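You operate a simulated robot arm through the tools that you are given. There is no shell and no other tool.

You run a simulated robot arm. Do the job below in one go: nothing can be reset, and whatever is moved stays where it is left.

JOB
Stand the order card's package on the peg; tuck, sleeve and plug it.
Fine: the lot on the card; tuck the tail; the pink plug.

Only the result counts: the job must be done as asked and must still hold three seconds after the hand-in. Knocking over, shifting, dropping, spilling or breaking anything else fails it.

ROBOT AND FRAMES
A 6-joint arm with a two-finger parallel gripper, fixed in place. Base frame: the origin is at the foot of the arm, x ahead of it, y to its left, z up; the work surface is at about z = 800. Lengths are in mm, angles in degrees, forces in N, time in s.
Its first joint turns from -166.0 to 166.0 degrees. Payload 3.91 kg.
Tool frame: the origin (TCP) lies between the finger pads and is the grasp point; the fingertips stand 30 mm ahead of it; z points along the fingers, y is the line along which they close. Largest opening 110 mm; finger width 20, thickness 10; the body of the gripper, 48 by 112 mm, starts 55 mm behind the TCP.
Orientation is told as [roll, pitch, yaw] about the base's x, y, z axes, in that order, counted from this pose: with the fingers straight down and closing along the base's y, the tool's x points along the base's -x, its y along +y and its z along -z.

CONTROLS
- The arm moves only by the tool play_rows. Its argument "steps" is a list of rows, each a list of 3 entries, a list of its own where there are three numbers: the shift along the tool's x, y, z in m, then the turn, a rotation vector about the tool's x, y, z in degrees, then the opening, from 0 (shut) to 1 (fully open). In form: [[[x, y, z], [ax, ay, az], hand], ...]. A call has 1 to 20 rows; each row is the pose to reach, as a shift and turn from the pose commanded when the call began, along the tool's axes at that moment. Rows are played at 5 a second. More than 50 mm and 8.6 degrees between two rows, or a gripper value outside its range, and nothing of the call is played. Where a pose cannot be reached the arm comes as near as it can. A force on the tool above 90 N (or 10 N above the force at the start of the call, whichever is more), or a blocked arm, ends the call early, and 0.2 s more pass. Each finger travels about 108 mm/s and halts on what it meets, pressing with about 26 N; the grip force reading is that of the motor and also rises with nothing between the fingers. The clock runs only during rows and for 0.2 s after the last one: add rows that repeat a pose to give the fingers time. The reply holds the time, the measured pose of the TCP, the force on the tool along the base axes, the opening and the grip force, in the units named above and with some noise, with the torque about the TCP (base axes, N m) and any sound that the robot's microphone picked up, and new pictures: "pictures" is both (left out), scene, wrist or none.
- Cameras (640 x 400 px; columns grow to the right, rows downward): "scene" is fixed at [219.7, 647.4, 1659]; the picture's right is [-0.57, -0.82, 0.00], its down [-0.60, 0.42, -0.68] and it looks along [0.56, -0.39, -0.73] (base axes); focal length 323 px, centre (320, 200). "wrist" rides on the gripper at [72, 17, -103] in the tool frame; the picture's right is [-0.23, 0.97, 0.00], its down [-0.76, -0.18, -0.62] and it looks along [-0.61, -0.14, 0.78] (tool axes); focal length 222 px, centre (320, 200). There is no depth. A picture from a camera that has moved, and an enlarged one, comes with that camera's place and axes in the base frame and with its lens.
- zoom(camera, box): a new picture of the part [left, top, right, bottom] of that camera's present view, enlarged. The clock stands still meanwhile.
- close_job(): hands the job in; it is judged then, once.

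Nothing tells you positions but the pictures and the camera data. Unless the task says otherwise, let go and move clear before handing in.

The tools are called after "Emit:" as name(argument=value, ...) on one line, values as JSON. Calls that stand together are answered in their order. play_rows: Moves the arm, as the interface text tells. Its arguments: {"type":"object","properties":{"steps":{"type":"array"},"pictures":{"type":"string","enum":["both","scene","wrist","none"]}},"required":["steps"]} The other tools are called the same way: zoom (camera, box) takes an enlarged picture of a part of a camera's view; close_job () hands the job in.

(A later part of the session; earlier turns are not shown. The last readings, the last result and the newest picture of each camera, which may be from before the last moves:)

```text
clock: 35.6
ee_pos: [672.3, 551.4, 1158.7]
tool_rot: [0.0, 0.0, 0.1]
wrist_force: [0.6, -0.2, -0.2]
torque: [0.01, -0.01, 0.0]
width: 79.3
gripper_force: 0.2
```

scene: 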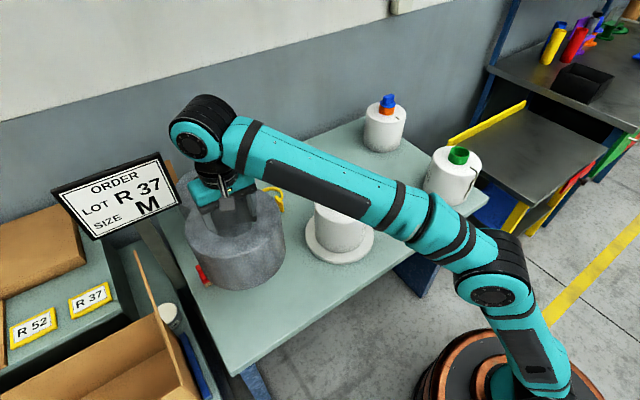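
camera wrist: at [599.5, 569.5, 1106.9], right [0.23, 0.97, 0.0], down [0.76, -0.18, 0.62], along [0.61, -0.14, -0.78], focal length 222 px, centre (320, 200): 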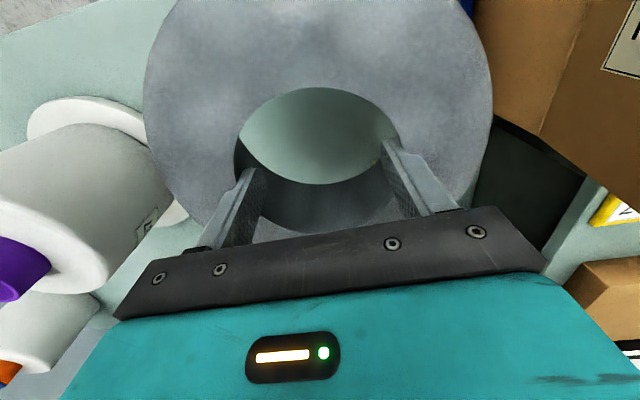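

Emit:
play_rows(steps=[[[-0.002, -0.015, 0], [0, 0, 0], 1], [[-0.005, -0.04, 0], [0, 0, 0], 1], [[-0.008, -0.068, 0], [0, 0, 0], 1], [[-0.011, -0.096, 0], [0, 0, 0], 1], [[-0.014, -0.124, 0], [0, 0, 0], 1], [[-0.017, -0.152, 0], [0, 0, 0], 1], [[-0.02, -0.18, 0], [0, 0, 0], 1], [[-0.022, -0.208, 0], [0, 0, 0], 1], [[-0.025, -0.236, 0], [0, 0, 0], 1], [[-0.028, -0.264, 0], [0, 0, 0], 1], [[-0.03, -0.29, 0], [0, 0, 0], 1], [[-0.032, -0.31, 0], [0, 0, 0], 1], [[-0.033, -0.319, 0], [0, 0, 0], 1], [[-0.033, -0.319, 0], [0, 0, 0], 1], [[-0.033, -0.319, 0], [0, 0, 0], 1]], pictures="both")

Emit:
zoom(camera="wrist", box=[200, 50, 440, 250])

Emit:
zoom(camera="scene", box=[280, 100, 410, 280])

```text
clock: 38.8
ee_pos: [705.2, 232.8, 1156.6]
tool_rot: [0.1, -0.1, 0.1]
wrist_force: [-0.8, -1.2, -1.4]
torque: [0.02, -0.01, 0.0]
width: 79.2
gripper_force: 0.2
camera wrist: at [632.0, 249.8, 1260.8], right [0.23, 0.97, 0.0], down [0.76, -0.18, 0.62], along [0.61, -0.14, -0.78], focal length 222 px, centre (320, 200)
```

scene: 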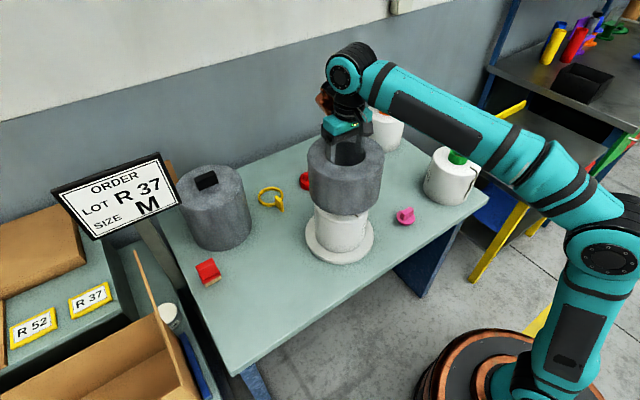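
wrist: 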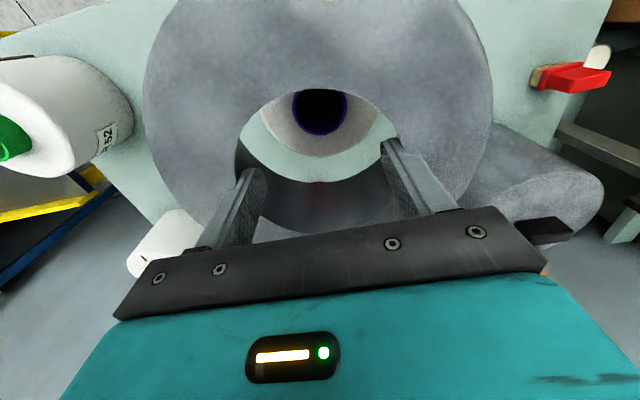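

```text
2.00 times, centred on (320, 150) of wrist
camera zoom: at [632.0, 249.8, 1260.8], right [0.23, 0.97, 0.0], down [0.76, -0.18, 0.62], along [0.61, -0.14, -0.78], focal length 444 px, centre (320, 300)
```

zoom: 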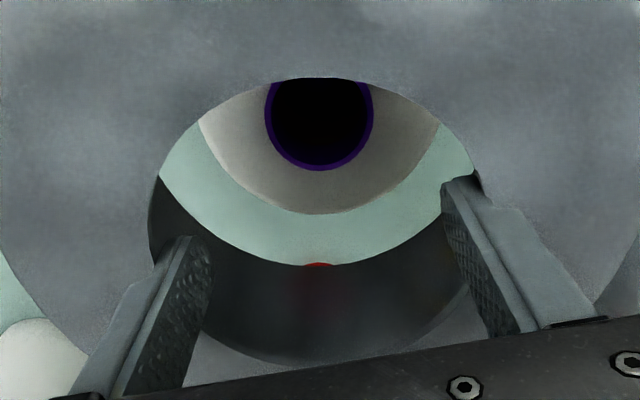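

```text
2.22 times, centred on (345, 190) of scene
camera zoom: at [219.7, 647.4, 1659.0], right [-0.57, -0.82, 0.0], down [-0.6, 0.42, -0.68], along [0.56, -0.39, -0.73], focal length 719 px, centre (264, 222)
```

zoom: 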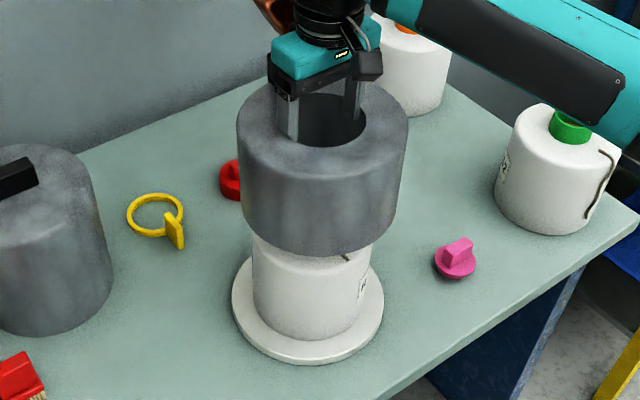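

The core shows through the sleeve hole, centred to about 1–2 mm. I'll lower slowly and stop just after the sleeve's lower edge passes the package shoulder, to check.

Emit:
play_rows(steps=[[[0, 0, 0.012], [0, 0, 0], 1], [[0, 0, 0.025], [0, 0, 0], 1], [[0, 0, 0.038], [0, 0, 0], 1], [[0, 0, 0.05], [0, 0, 0], 1], [[0, 0, 0.06], [0, 0, 0], 1], [[0, 0, 0.07], [0, 0, 0], 1], [[0, 0, 0.07], [0, 0, 0], 1]], pictures="both")

Emit:
zoom(camera="wrist", box=[200, 50, 440, 250])

Emit:
zoom(camera="scene", box=[280, 130, 410, 280])

```text
clock: 40.4
ee_pos: [705.3, 232.8, 1086.5]
tool_rot: [0.0, 0.0, 0.1]
wrist_force: [-0.9, -0.4, -0.6]
torque: [-0.02, 0.0, 0.02]
width: 79.2
gripper_force: 0.1
camera wrist: at [632.5, 249.9, 1190.7], right [0.23, 0.97, 0.0], down [0.76, -0.18, 0.62], along [0.61, -0.14, -0.78], focal length 222 px, centre (320, 200)
```

scene: 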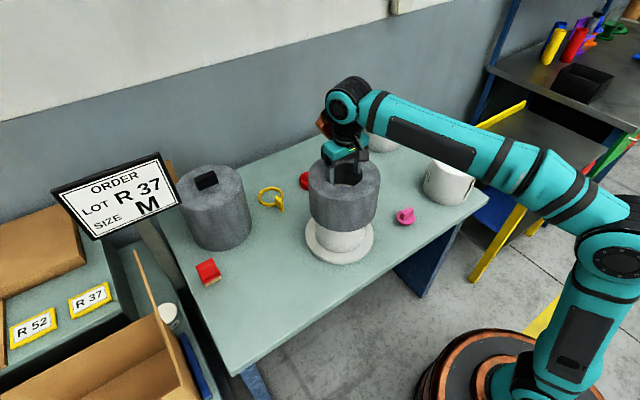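
wrist: 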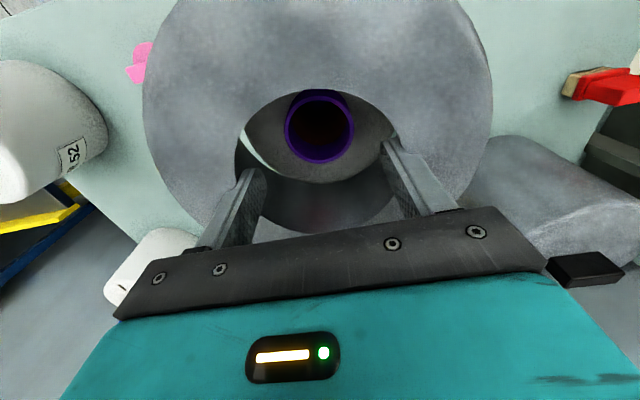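

```text
2.00 times, centred on (320, 150) of wrist
camera zoom: at [632.5, 249.9, 1190.7], right [0.23, 0.97, 0.0], down [0.76, -0.18, 0.62], along [0.61, -0.14, -0.78], focal length 444 px, centre (320, 300)
```

zoom: 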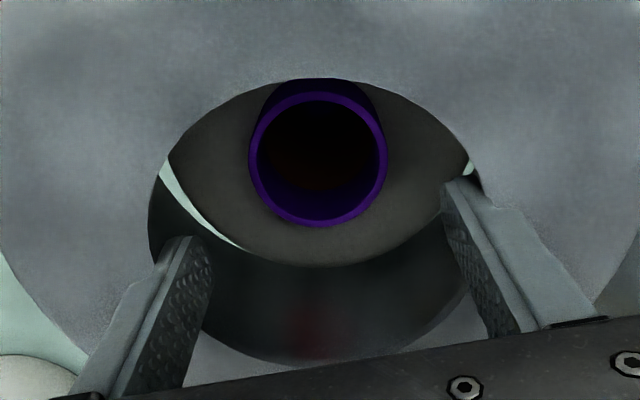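

```text
2.67 times, centred on (345, 205) of scene
camera zoom: at [219.7, 647.4, 1659.0], right [-0.57, -0.82, 0.0], down [-0.6, 0.42, -0.68], along [0.56, -0.39, -0.73], focal length 862 px, centre (253, 187)
```

zoom: 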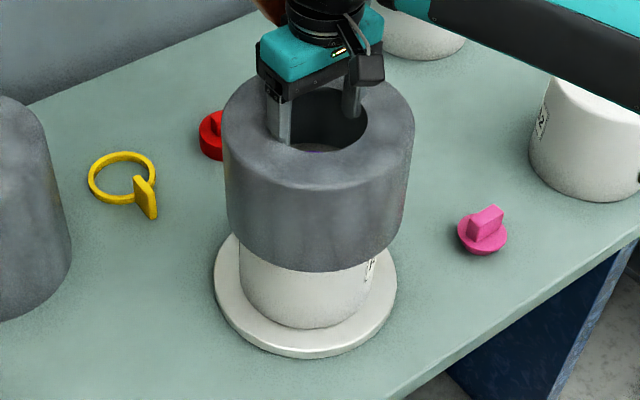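

No contact so far, and the sleeve is around the package. I'll keep lowering gently.

Emit:
play_rows(steps=[[[0, 0, 0.012], [0, 0, 0], 1], [[0, 0, 0.024], [0, 0, 0], 1], [[0, 0, 0.036], [0, 0, 0], 1], [[0, 0, 0.048], [0, 0, 0], 1], [[0, 0, 0.06], [0, 0, 0], 1], [[0, 0, 0.07], [0, 0, 0], 1], [[0, 0, 0.07], [0, 0, 0], 1]], pictures="both")

Emit:
zoom(camera="wrist", box=[200, 50, 440, 250])

Emit:
zoom(camera="scene", box=[280, 130, 410, 280])

```text
clock: 42.0
ee_pos: [705.2, 233.2, 1017.4]
tool_rot: [-0.1, 0.0, 0.1]
wrist_force: [0.0, -0.6, -0.1]
torque: [0.0, -0.02, 0.0]
width: 79.5
gripper_force: 0.2
camera wrist: at [631.4, 250.4, 1121.4], right [0.23, 0.97, 0.0], down [0.76, -0.18, 0.62], along [0.61, -0.14, -0.78], focal length 222 px, centre (320, 200)
```

scene: 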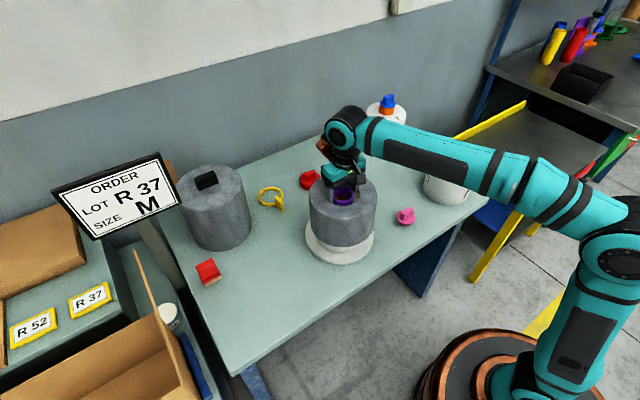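
wrist: 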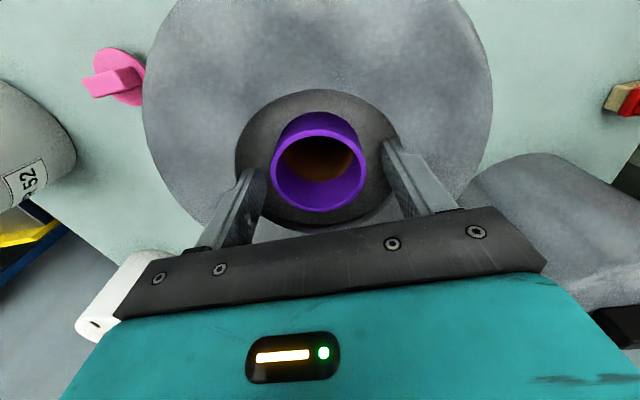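

```text
2.00 times, centred on (320, 150) of wrist
camera zoom: at [631.4, 250.4, 1121.4], right [0.23, 0.97, 0.0], down [0.76, -0.18, 0.62], along [0.61, -0.14, -0.78], focal length 444 px, centre (320, 300)
```

zoom: 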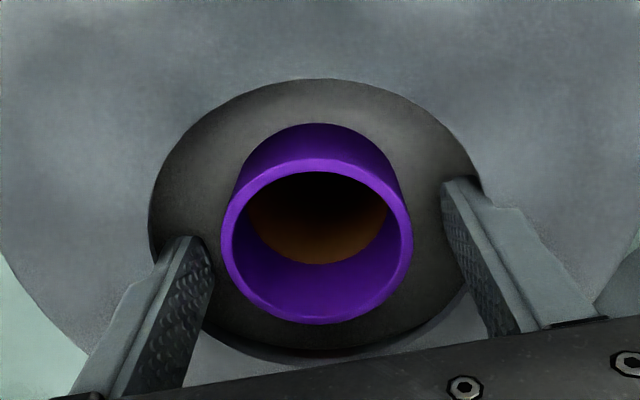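

```text
2.67 times, centred on (345, 205) of scene
camera zoom: at [219.7, 647.4, 1659.0], right [-0.57, -0.82, 0.0], down [-0.6, 0.42, -0.68], along [0.56, -0.39, -0.73], focal length 862 px, centre (253, 187)
```

zoom: 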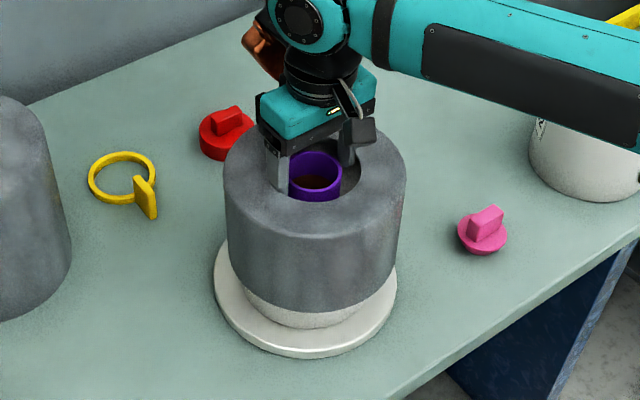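

Nearly there. I'll lower the last part in small steps and watch for contact.

Emit:
play_rows(steps=[[[0, 0, 0.005], [0, 0, 0], 1], [[0, 0, 0.01], [0, 0, 0], 1], [[0, 0, 0.014], [0, 0, 0], 1], [[0, 0, 0.017], [0, 0, 0], 1], [[0, 0, 0.017], [0, 0, 0], 1]], pictures="both")

Emit:
zoom(camera="wrist", box=[200, 50, 440, 250])

Emit:
zoom(camera="scene", box=[290, 150, 390, 280])

```text
clock: 43.2
ee_pos: [704.5, 231.6, 1001.2]
tool_rot: [0.1, 0.0, 0.2]
wrist_force: [0.2, -0.1, -0.1]
torque: [0.0, 0.0, 0.03]
width: 79.2
gripper_force: 0.0
camera wrist: at [631.8, 249.2, 1104.6], right [0.23, 0.97, 0.0], down [0.76, -0.18, 0.62], along [0.61, -0.14, -0.78], focal length 222 px, centre (320, 200)
```

scene: 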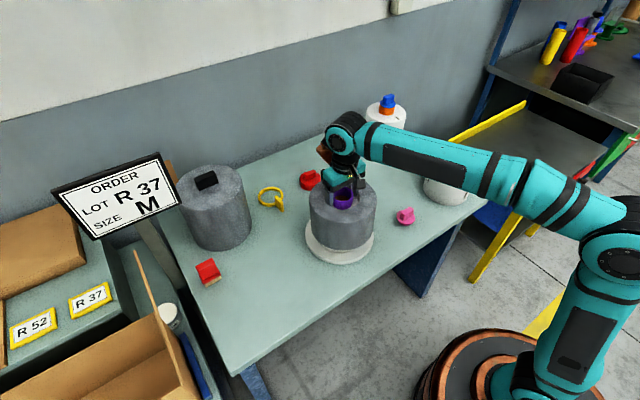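
wrist: 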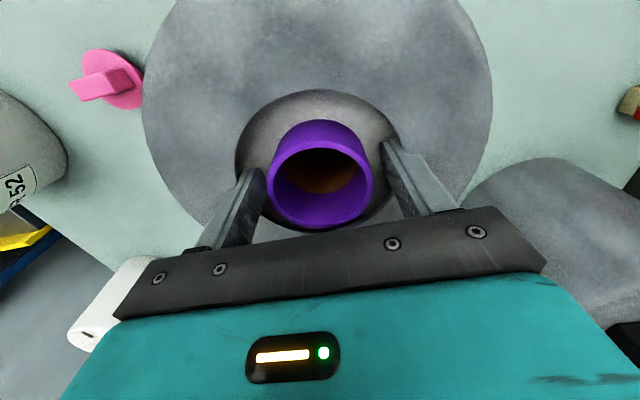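

```text
2.00 times, centred on (320, 150) of wrist
camera zoom: at [631.8, 249.2, 1104.6], right [0.23, 0.97, 0.0], down [0.76, -0.18, 0.62], along [0.61, -0.14, -0.78], focal length 444 px, centre (320, 300)
```

zoom: 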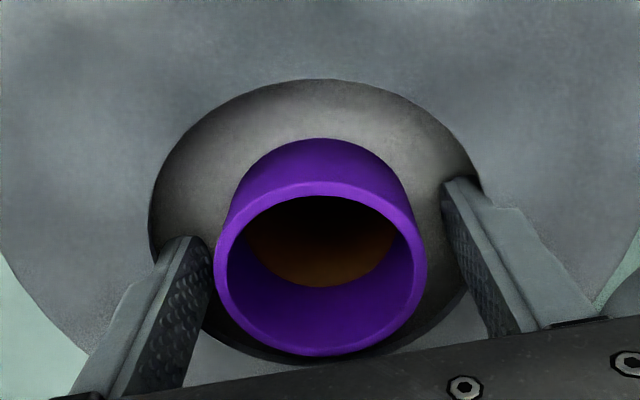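

```text
3.08 times, centred on (340, 215) of scene
camera zoom: at [219.7, 647.4, 1659.0], right [-0.57, -0.82, 0.0], down [-0.6, 0.42, -0.68], along [0.56, -0.39, -0.73], focal length 995 px, centre (258, 154)
```

zoom: 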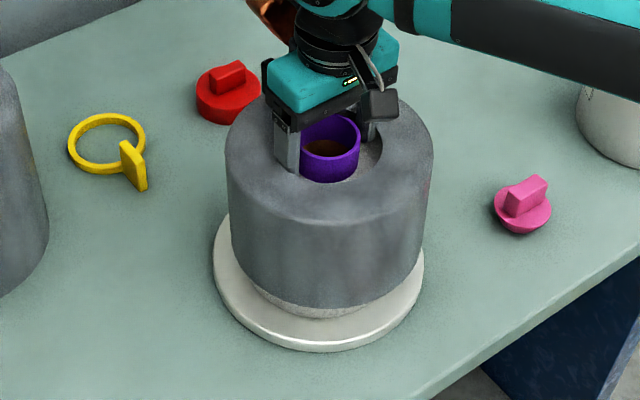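

Emit:
play_rows(steps=[[[0, 0, 0.002], [0, 0, 0], 1], [[0, 0, 0.004], [0, 0, 0], 1], [[0, 0, 0.006], [0, 0, 0], 1], [[0, 0, 0.006], [0, 0, 0], 1]], pictures="none")

```text
clock: 44.2
ee_pos: [705.3, 232.2, 998.6]
tool_rot: [0.2, -0.3, 0.1]
wrist_force: [8.4, 4.5, 58.7]
torque: [-1.99, -0.08, 0.29]
width: 79.1
gripper_force: 0.1
```

There's contact now, with the fingertips at the package top. I'll ease off a few millimetres, bring the fingers inward just enough to free the hole edge, and rise straight up.

Emit:
play_rows(steps=[[[0, 0, -0.0025], [0, 0, 0], 1], [[0, 0, -0.0025], [0, 0, 0], 0.69], [[0, 0, -0.0025], [0, 0, 0], 0.66], [[0, 0, -0.0025], [0, 0, 0], 0.66]], pictures="both")

Emit:
zoom(camera="wrist", box=[200, 50, 440, 250])

Emit:
zoom(camera="scene", box=[290, 150, 390, 280])

```text
clock: 45.2
ee_pos: [704.2, 230.5, 998.4]
tool_rot: [0.1, -0.2, 0.1]
wrist_force: [18.7, -7.4, 53.9]
torque: [-2.41, -0.74, 0.35]
width: 76.2
gripper_force: 3.3
camera wrist: at [631.9, 247.7, 1102.1], right [0.23, 0.97, 0.0], down [0.76, -0.18, 0.62], along [0.61, -0.14, -0.78], focal length 222 px, centre (320, 200)
```

scene: 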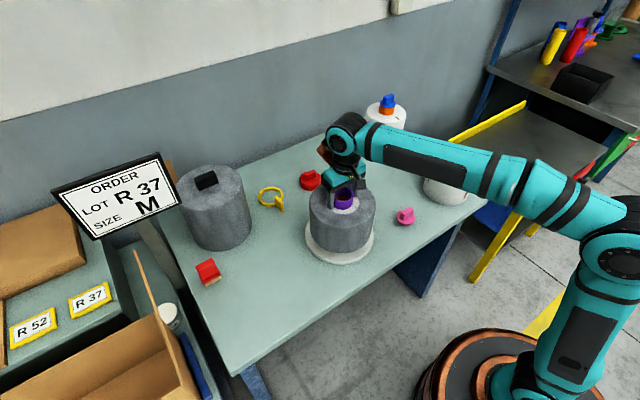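
wrist: 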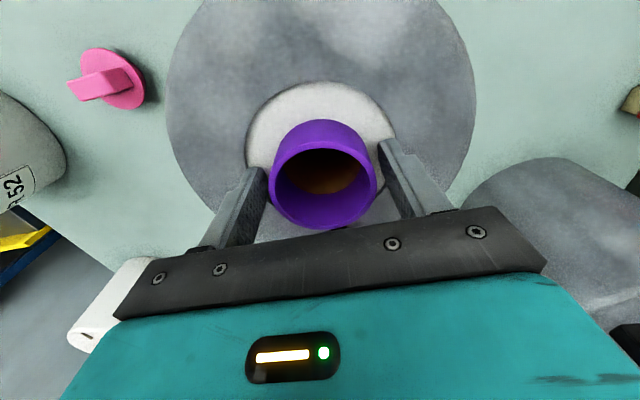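

```text
2.00 times, centred on (320, 150) of wrist
camera zoom: at [631.9, 247.7, 1102.1], right [0.23, 0.97, 0.0], down [0.76, -0.18, 0.62], along [0.61, -0.14, -0.78], focal length 444 px, centre (320, 300)
```

zoom: 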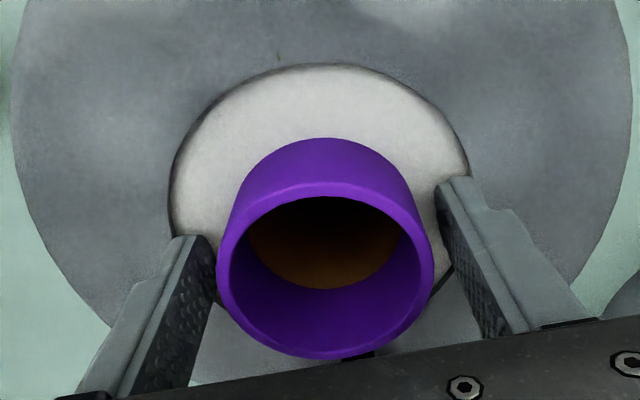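

```text
3.08 times, centred on (340, 215) of scene
camera zoom: at [219.7, 647.4, 1659.0], right [-0.57, -0.82, 0.0], down [-0.6, 0.42, -0.68], along [0.56, -0.39, -0.73], focal length 995 px, centre (258, 154)
```

zoom: 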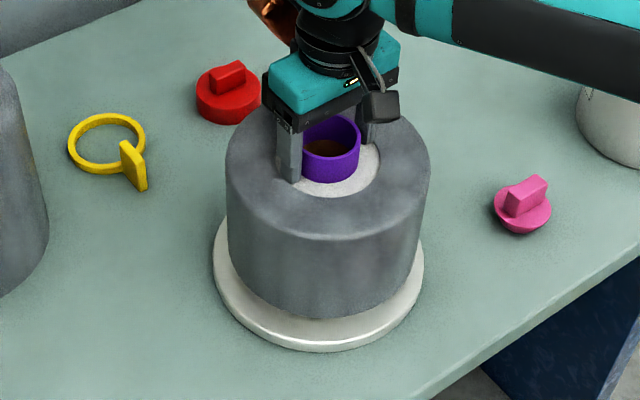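

The sleeve has dropped onto the package, and the tips are still pressing on the package top. I'll rise a little to take the load off, then check before clearing.

Emit:
play_rows(steps=[[[0, 0, -0.002], [0, 0, 0], 0.69], [[0, 0, -0.005], [0, 0, 0], 0.69], [[0, 0, -0.007], [0, 0, 0], 0.69], [[0, 0, -0.007], [0, 0, 0], 0.67]], pictures="both")

Emit:
zoom(camera="wrist", box=[200, 50, 440, 250])

Emit:
zoom(camera="scene", box=[290, 150, 390, 280])

```text
clock: 46.2
ee_pos: [705.1, 233.6, 1003.7]
tool_rot: [0.0, 0.2, 0.1]
wrist_force: [-0.8, 0.1, 0.0]
torque: [-0.02, 0.0, -0.02]
width: 73.6
gripper_force: 0.0
camera wrist: at [632.5, 250.1, 1107.1], right [0.23, 0.97, 0.0], down [0.76, -0.18, 0.62], along [0.61, -0.14, -0.78], focal length 222 px, centre (320, 200)
```

scene: 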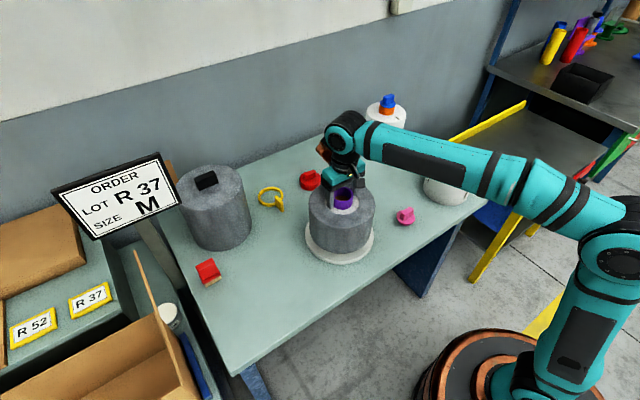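
wrist: 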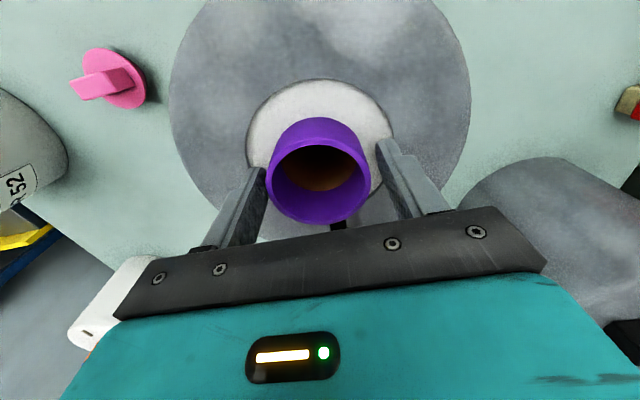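

```text
2.00 times, centred on (320, 150) of wrist
camera zoom: at [632.5, 250.1, 1107.1], right [0.23, 0.97, 0.0], down [0.76, -0.18, 0.62], along [0.61, -0.14, -0.78], focal length 444 px, centre (320, 300)
```

zoom: 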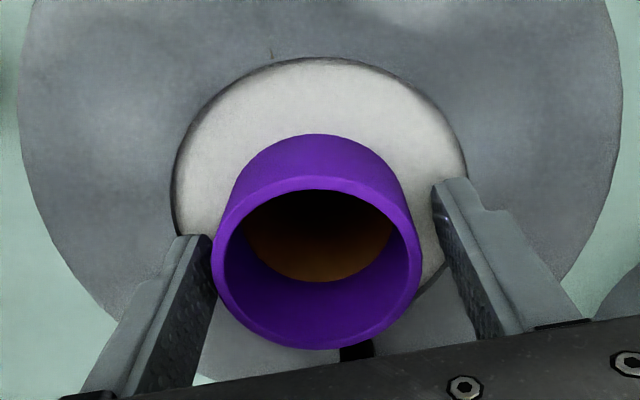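

```text
3.08 times, centred on (340, 215) of scene
camera zoom: at [219.7, 647.4, 1659.0], right [-0.57, -0.82, 0.0], down [-0.6, 0.42, -0.68], along [0.56, -0.39, -0.73], focal length 995 px, centre (258, 154)
```

zoom: 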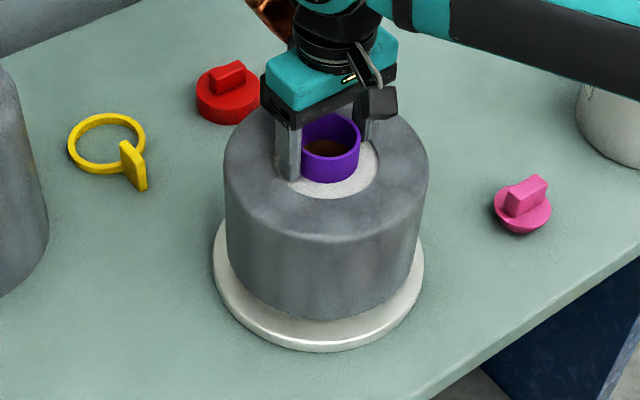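

The force is zero and the sleeve rests flush on the package. I'll raise the hand straight out.

Emit:
play_rows(steps=[[[0, -0.001, -0.01], [0, 0, 0], 0.67], [[0, -0.001, -0.025], [0, 0, 0], 0.67], [[0, -0.001, -0.05], [0, 0, 0], 0.67], [[0, -0.001, -0.09], [0, 0, 0], 0.67], [[0, -0.001, -0.13], [0, 0, 0], 0.67], [[0, -0.001, -0.15], [0, 0, 0], 0.67], [[0, -0.001, -0.15], [0, 0, 0], 0.67]], pictures="both")

Emit:
zoom(camera="wrist", box=[200, 0, 440, 200])

Emit:
zoom(camera="scene", box=[290, 150, 390, 280])

```text
clock: 47.8
ee_pos: [705.9, 230.4, 1154.2]
tool_rot: [-0.1, 0.0, 0.2]
wrist_force: [0.1, 0.0, -0.6]
torque: [0.01, -0.02, 0.01]
width: 73.8
gripper_force: 0.1
camera wrist: at [631.6, 248.4, 1259.2], right [0.23, 0.97, 0.0], down [0.76, -0.18, 0.62], along [0.61, -0.14, -0.78], focal length 222 px, centre (320, 200)
```

scene: 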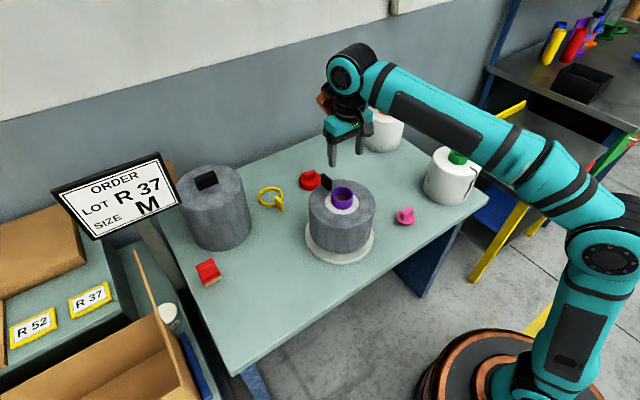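
wrist: 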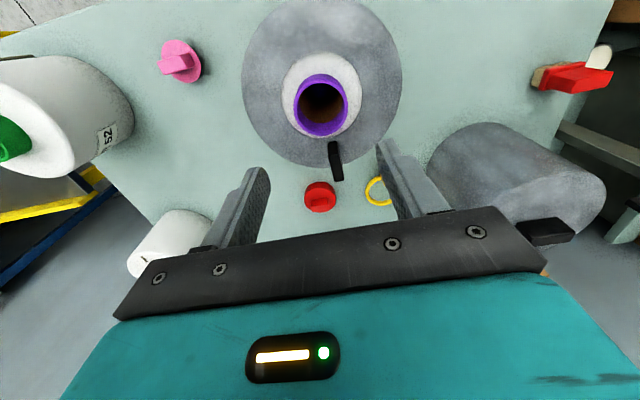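

```text
2.00 times, centred on (320, 100) of wrist
camera zoom: at [631.6, 248.4, 1259.2], right [0.23, 0.97, 0.0], down [0.76, -0.18, 0.62], along [0.61, -0.14, -0.78], focal length 444 px, centre (320, 400)
```

zoom: 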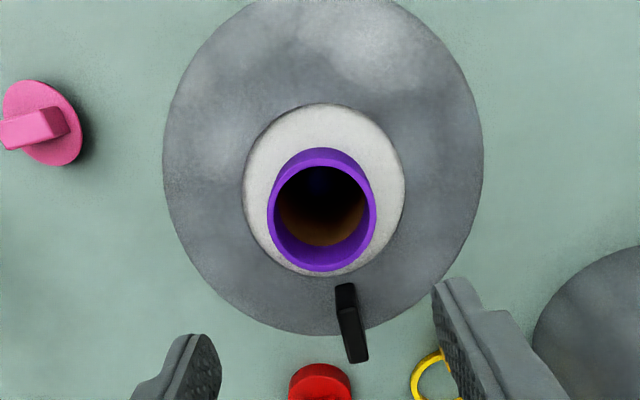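

```text
3.08 times, centred on (340, 215) of scene
camera zoom: at [219.7, 647.4, 1659.0], right [-0.57, -0.82, 0.0], down [-0.6, 0.42, -0.68], along [0.56, -0.39, -0.73], focal length 995 px, centre (258, 154)
```

zoom: 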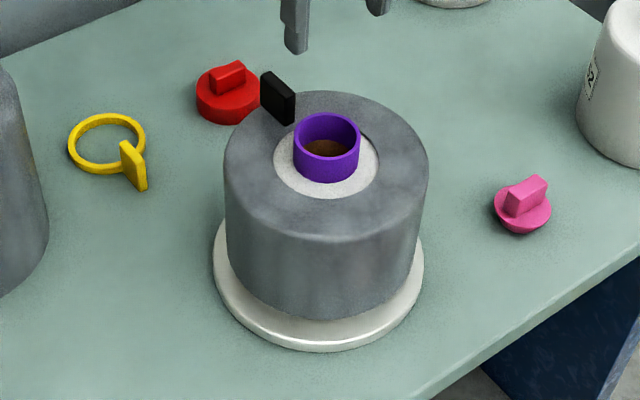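

The sleeve sits on the package with the core standing up through its hole, centred near (705, 232). Next is the pink plug near (627, 10), so I'll move above it for a close look.

Emit:
play_rows(steps=[[[0.01, -0.03, 0], [0, 0, 0], 0.67], [[0.022, -0.065, 0], [0, 0, 0], 0.67], [[0.035, -0.1, 0], [0, 0, 0], 0.67], [[0.048, -0.135, 0], [0, 0, 0], 0.67], [[0.06, -0.17, 0.02], [0, 0, 0], 0.67], [[0.072, -0.2, 0.05], [0, 0, 0], 0.67], [[0.079, -0.22, 0.09], [0, 0, 0], 0.67], [[0.079, -0.22, 0.13], [0, 0, 0], 0.67], [[0.079, -0.22, 0.17], [0, 0, 0], 0.67], [[0.079, -0.22, 0.17], [0, 0, 0], 0.67]], pictures="both")

Emit:
zoom(camera="wrist", box=[250, 60, 390, 200])

Emit:
zoom(camera="scene", box=[280, 160, 430, 280])

```text
clock: 50.0
ee_pos: [627.2, 13.0, 984.9]
tool_rot: [0.0, -0.1, 0.1]
wrist_force: [0.5, -0.2, 0.2]
torque: [-0.03, -0.02, -0.02]
width: 73.6
gripper_force: 0.1
camera wrist: at [554.1, 29.6, 1087.7], right [0.23, 0.97, 0.0], down [0.76, -0.18, 0.62], along [0.61, -0.14, -0.78], focal length 222 px, centre (320, 200)
```

scene: 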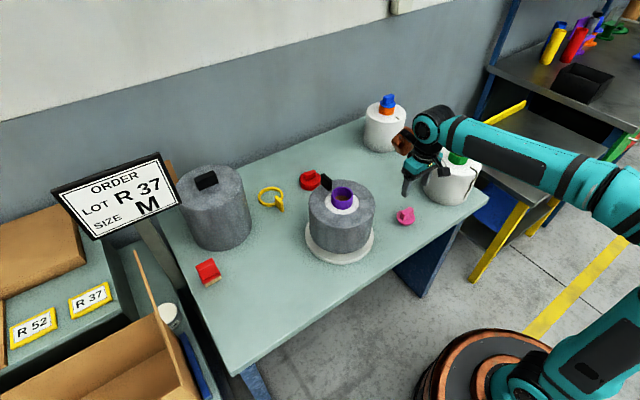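
wrist: 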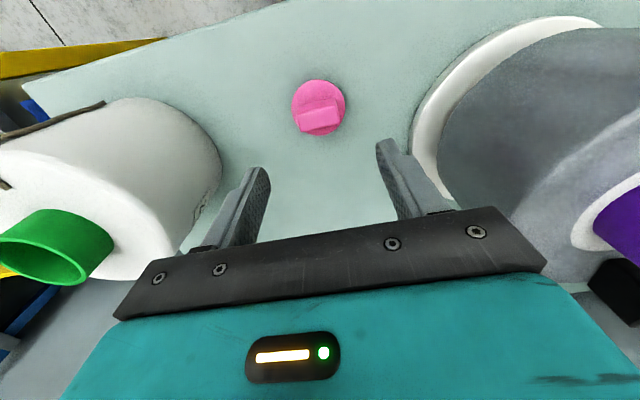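

```text
2.86 times, centred on (320, 130) of wrist
camera zoom: at [554.1, 29.6, 1087.7], right [0.23, 0.97, 0.0], down [0.76, -0.18, 0.62], along [0.61, -0.14, -0.78], focal length 635 px, centre (320, 400)
```

zoom: 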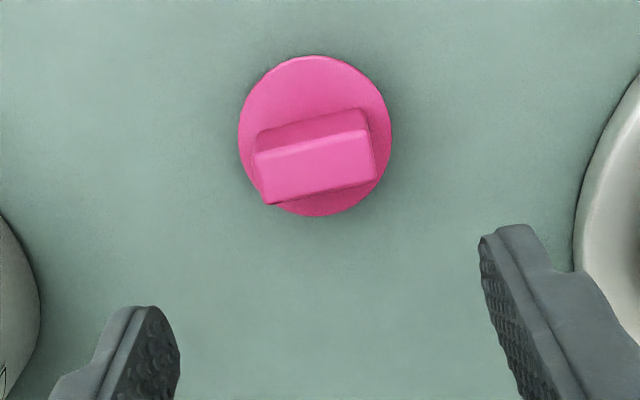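

```text
3.33 times, centred on (355, 220) of scene
camera zoom: at [219.7, 647.4, 1659.0], right [-0.57, -0.82, 0.0], down [-0.6, 0.42, -0.68], along [0.56, -0.39, -0.73], focal length 1078 px, centre (203, 133)
```

zoom: 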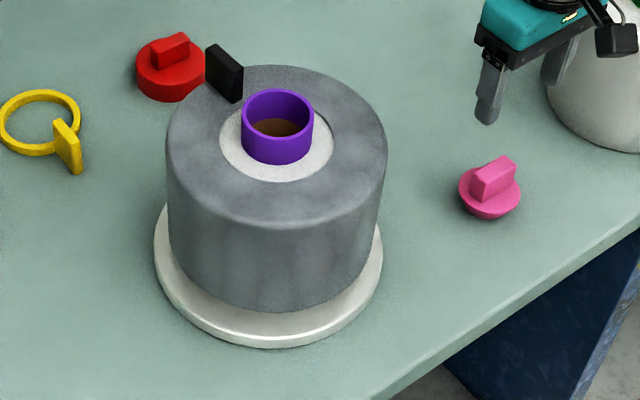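

The plug handle is a bar about 41 mm along y and 18 mm along x, centred at (629.5, 10.4) and square to the base axes. I'll go straight down over it and close on its ends.

Emit:
play_rows(steps=[[[-0.0023, -0.0026, 0.03], [0, 0, 0], 0.67], [[-0.0023, -0.0026, 0.06], [0, 0, 0], 0.67], [[-0.0023, -0.0026, 0.09], [0, 0, 0], 0.67], [[-0.0023, -0.0026, 0.11], [0, 0, 0], 0.67], [[-0.0023, -0.0026, 0.12], [0, 0, 0], 0.67], [[-0.0023, -0.0026, 0.1255], [0, 0, 0], 0.67], [[-0.0023, -0.0026, 0.1255], [0, 0, 0], 0.67]], pictures="both")

Emit:
zoom(camera="wrist", box=[250, 80, 390, 230])

Emit:
zoom(camera="scene", box=[360, 160, 450, 250])

```text
clock: 51.6
ee_pos: [628.6, 9.2, 858.4]
tool_rot: [0.0, 0.0, 0.0]
wrist_force: [0.5, 0.4, -0.2]
torque: [-0.01, 0.0, 0.02]
width: 73.4
gripper_force: 0.0
camera wrist: at [556.8, 26.2, 962.6], right [0.23, 0.97, 0.0], down [0.76, -0.18, 0.62], along [0.61, -0.14, -0.78], focal length 222 px, centre (320, 200)
```

scene: 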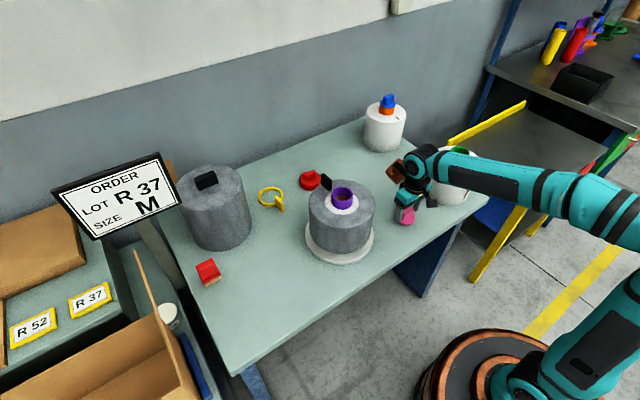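
wrist: 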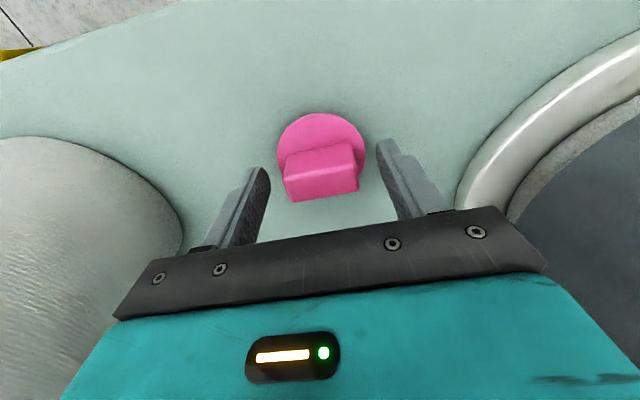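

```text
2.67 times, centred on (320, 155) of wrist
camera zoom: at [556.8, 26.2, 962.6], right [0.23, 0.97, 0.0], down [0.76, -0.18, 0.62], along [0.61, -0.14, -0.78], focal length 592 px, centre (320, 320)
```

zoom: 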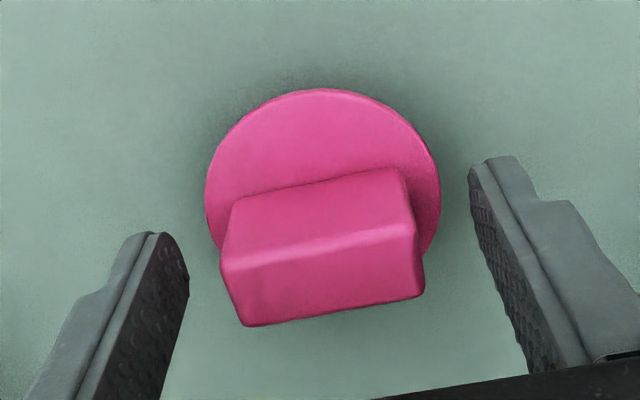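

```text
4.44 times, centred on (405, 205) of scene
camera zoom: at [219.7, 647.4, 1659.0], right [-0.57, -0.82, 0.0], down [-0.6, 0.42, -0.68], along [0.56, -0.39, -0.73], focal length 1437 px, centre (-58, 178)
```

zoom: 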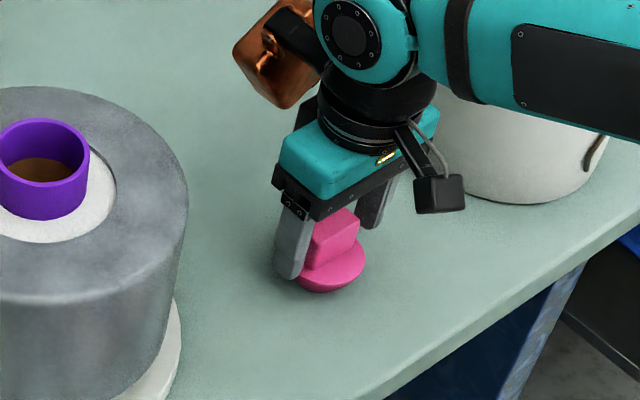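

The hand straddles the handle cleanly. I'll close on it now.

Emit:
play_rows(steps=[[[-0.001, 0.001, 0], [0, 0, 0], 0.5], [[-0.001, 0.001, 0], [0, 0, 0], 0.3], [[-0.001, 0.001, 0], [0, 0, 0], 0.15], [[-0.001, 0.001, 0], [0, 0, 0], 0.15], [[-0.001, 0.001, 0], [0, 0, 0], 0.15]], pictures="wrist")

Emit:
zoom(camera="wrist", box=[250, 80, 390, 230])

```text
clock: 52.8
ee_pos: [630.6, 10.3, 858.9]
tool_rot: [0.0, 0.0, 0.1]
wrist_force: [0.3, 1.0, -0.2]
torque: [-0.02, 0.0, -0.01]
width: 42.8
gripper_force: 26.9
camera wrist: at [557.7, 27.2, 962.4], right [0.23, 0.97, 0.0], down [0.76, -0.18, 0.62], along [0.61, -0.14, -0.78], focal length 222 px, centre (320, 200)
```

wrist: 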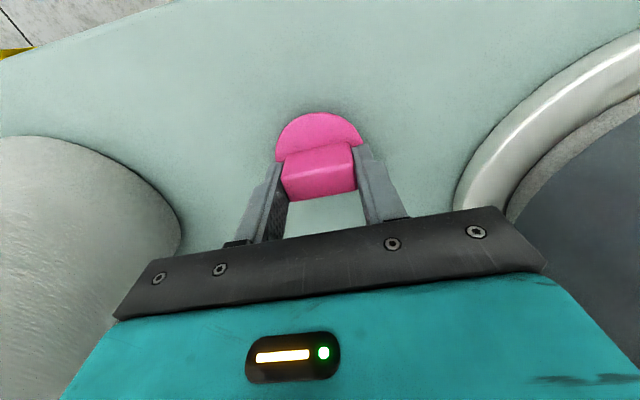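

```text
2.67 times, centred on (320, 155) of wrist
camera zoom: at [557.7, 27.2, 962.4], right [0.23, 0.97, 0.0], down [0.76, -0.18, 0.62], along [0.61, -0.14, -0.78], focal length 592 px, centre (320, 320)
```

zoom: 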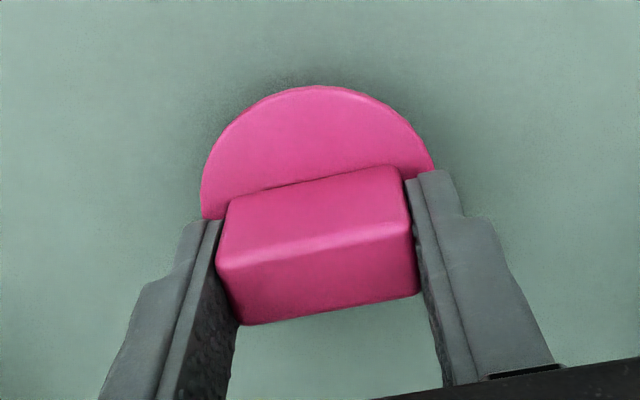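

The plug is gripped at 42.8 mm. I'll lift it and look at its stem from the scene camera.

Emit:
play_rows(steps=[[[0, 0, -0.01], [0, 0, 0], 0.15], [[0, 0, -0.03], [0, 0, 0], 0.15], [[0, 0, -0.06], [0, 0, 0], 0.15], [[0, 0, -0.095], [0, 0, 0], 0.15], [[0, 0, -0.13], [0, 0, 0], 0.15], [[0, 0, -0.165], [0, 0, 0], 0.15], [[0, 0, -0.2], [0, 0, 0], 0.15], [[0, 0, -0.235], [0, 0, 0], 0.15], [[0, 0, -0.251], [0, 0, 0], 0.15], [[0, 0, -0.251], [0, 0, 0], 0.15]], pictures="both")

Emit:
zoom(camera="scene", box=[350, 100, 450, 200])

Emit:
zoom(camera="wrist", box=[250, 80, 390, 230])

```text
clock: 55.0
ee_pos: [632.8, 10.4, 1109.0]
tool_rot: [-0.1, 0.0, 0.1]
wrist_force: [-0.2, 0.4, 0.6]
torque: [-0.01, 0.0, 0.01]
width: 43.1
gripper_force: 26.7
camera wrist: at [558.9, 27.3, 1213.2], right [0.23, 0.97, 0.0], down [0.76, -0.18, 0.62], along [0.61, -0.14, -0.78], focal length 222 px, centre (320, 200)
```

scene: 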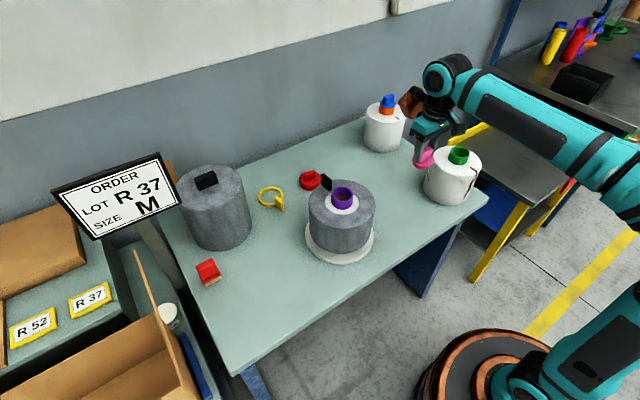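
wrist: 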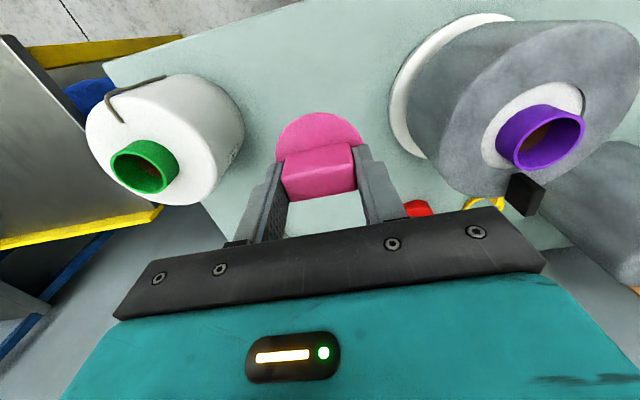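

```text
4.00 times, centred on (400, 150) of scene
camera zoom: at [219.7, 647.4, 1659.0], right [-0.57, -0.82, 0.0], down [-0.6, 0.42, -0.68], along [0.56, -0.39, -0.73], focal length 1294 px, centre (0, 400)
```

zoom: 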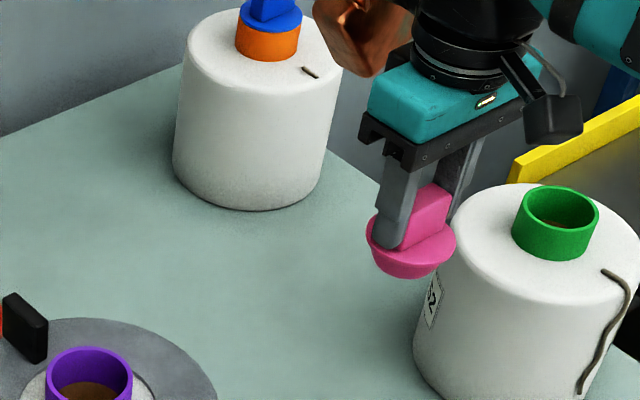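

```text
2.67 times, centred on (320, 155) of wrist
camera zoom: at [558.9, 27.3, 1213.2], right [0.23, 0.97, 0.0], down [0.76, -0.18, 0.62], along [0.61, -0.14, -0.78], focal length 592 px, centre (320, 320)
```

zoom: 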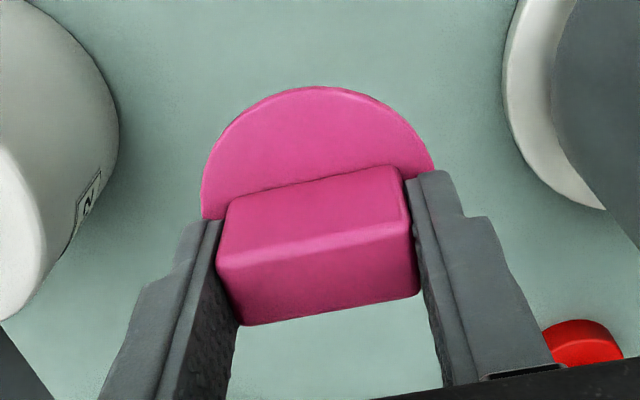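

The plug is held squarely with its tapered stem down. I'll carry it over the core and check the alignment before inserting.

Emit:
play_rows(steps=[[[-0.01, 0.02, 0], [0, 0, 0], 0.15], [[-0.02, 0.05, 0], [0, 0, 0], 0.15], [[-0.03, 0.085, 0], [0, 0, 0], 0.15], [[-0.042, 0.12, 0], [0, 0, 0], 0.15], [[-0.053, 0.155, 0], [0, 0, 0], 0.15], [[-0.064, 0.188, 0], [0, 0, 0], 0.15], [[-0.071, 0.212, 0], [0, 0, 0], 0.15], [[-0.075, 0.222, 0], [0, 0, 0], 0.15], [[-0.075, 0.222, 0], [0, 0, 0], 0.15], [[-0.075, 0.222, 0], [0, 0, 0], 0.15]], pictures="both")

Emit:
zoom(camera="scene", box=[300, 130, 390, 240])

Emit:
zoom(camera="wrist", box=[230, 50, 410, 230])

```text
clock: 57.2
ee_pos: [705.8, 233.0, 1108.4]
tool_rot: [-0.1, 0.0, 0.1]
wrist_force: [0.4, -0.1, -0.7]
torque: [0.03, 0.0, 0.0]
width: 42.9
gripper_force: 25.4
camera wrist: at [632.0, 249.5, 1212.4], right [0.23, 0.97, 0.0], down [0.76, -0.18, 0.62], along [0.61, -0.14, -0.78], focal length 222 px, centre (320, 200)
```

scene: 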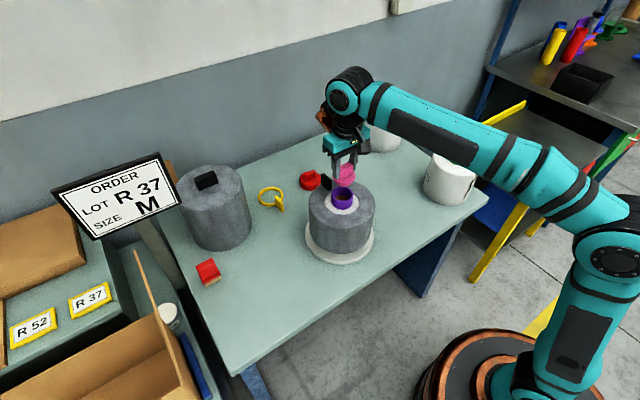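
wrist: 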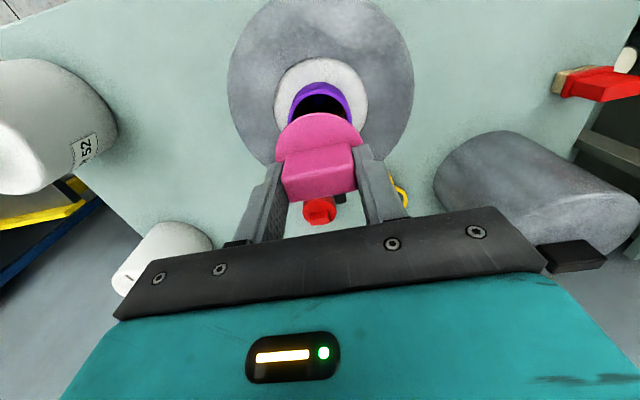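

```text
3.64 times, centred on (345, 185) of scene
camera zoom: at [219.7, 647.4, 1659.0], right [-0.57, -0.82, 0.0], down [-0.6, 0.42, -0.68], along [0.56, -0.39, -0.73], focal length 1176 px, centre (229, 254)
```

zoom: 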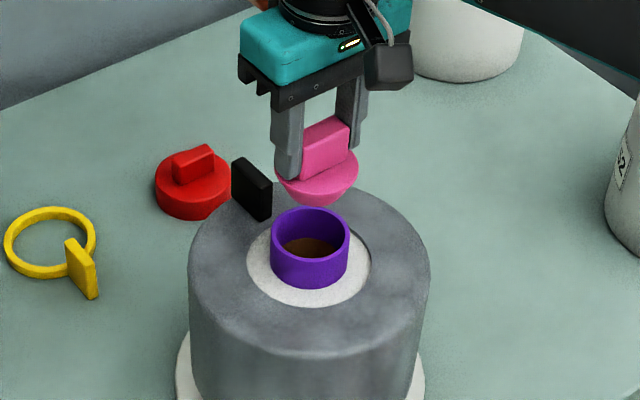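

```text
2.22 times, centred on (320, 140) of wrist
camera zoom: at [632.0, 249.5, 1212.4], right [0.23, 0.97, 0.0], down [0.76, -0.18, 0.62], along [0.61, -0.14, -0.78], focal length 494 px, centre (320, 333)
```

zoom: 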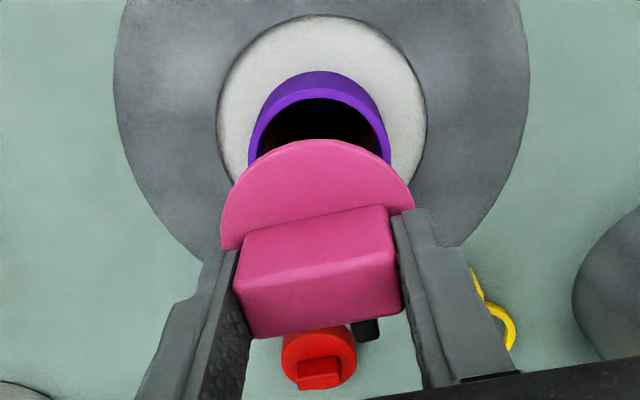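

Emit:
zoom(camera="scene", box=[320, 155, 370, 215])

Emit:
zoom(camera="wrist", box=[270, 70, 370, 150])

```text
6.67 times, centred on (345, 185) of scene
camera zoom: at [219.7, 647.4, 1659.0], right [-0.57, -0.82, 0.0], down [-0.6, 0.42, -0.68], along [0.56, -0.39, -0.73], focal length 2156 px, centre (153, 300)
```

zoom: 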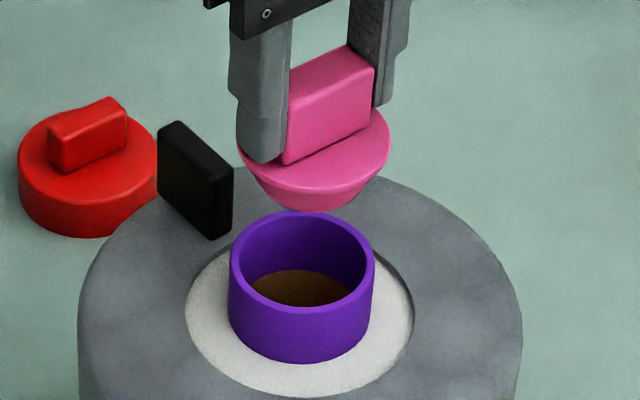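

```text
5.00 times, centred on (320, 110) of wrist
camera zoom: at [632.0, 249.5, 1212.4], right [0.23, 0.97, 0.0], down [0.76, -0.18, 0.62], along [0.61, -0.14, -0.78], focal length 1111 px, centre (320, 650)
```

zoom: 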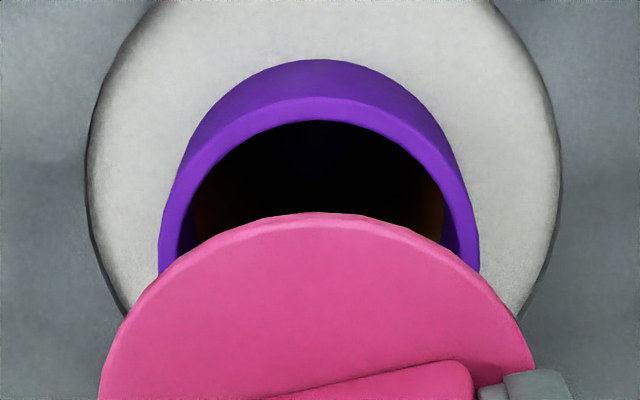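

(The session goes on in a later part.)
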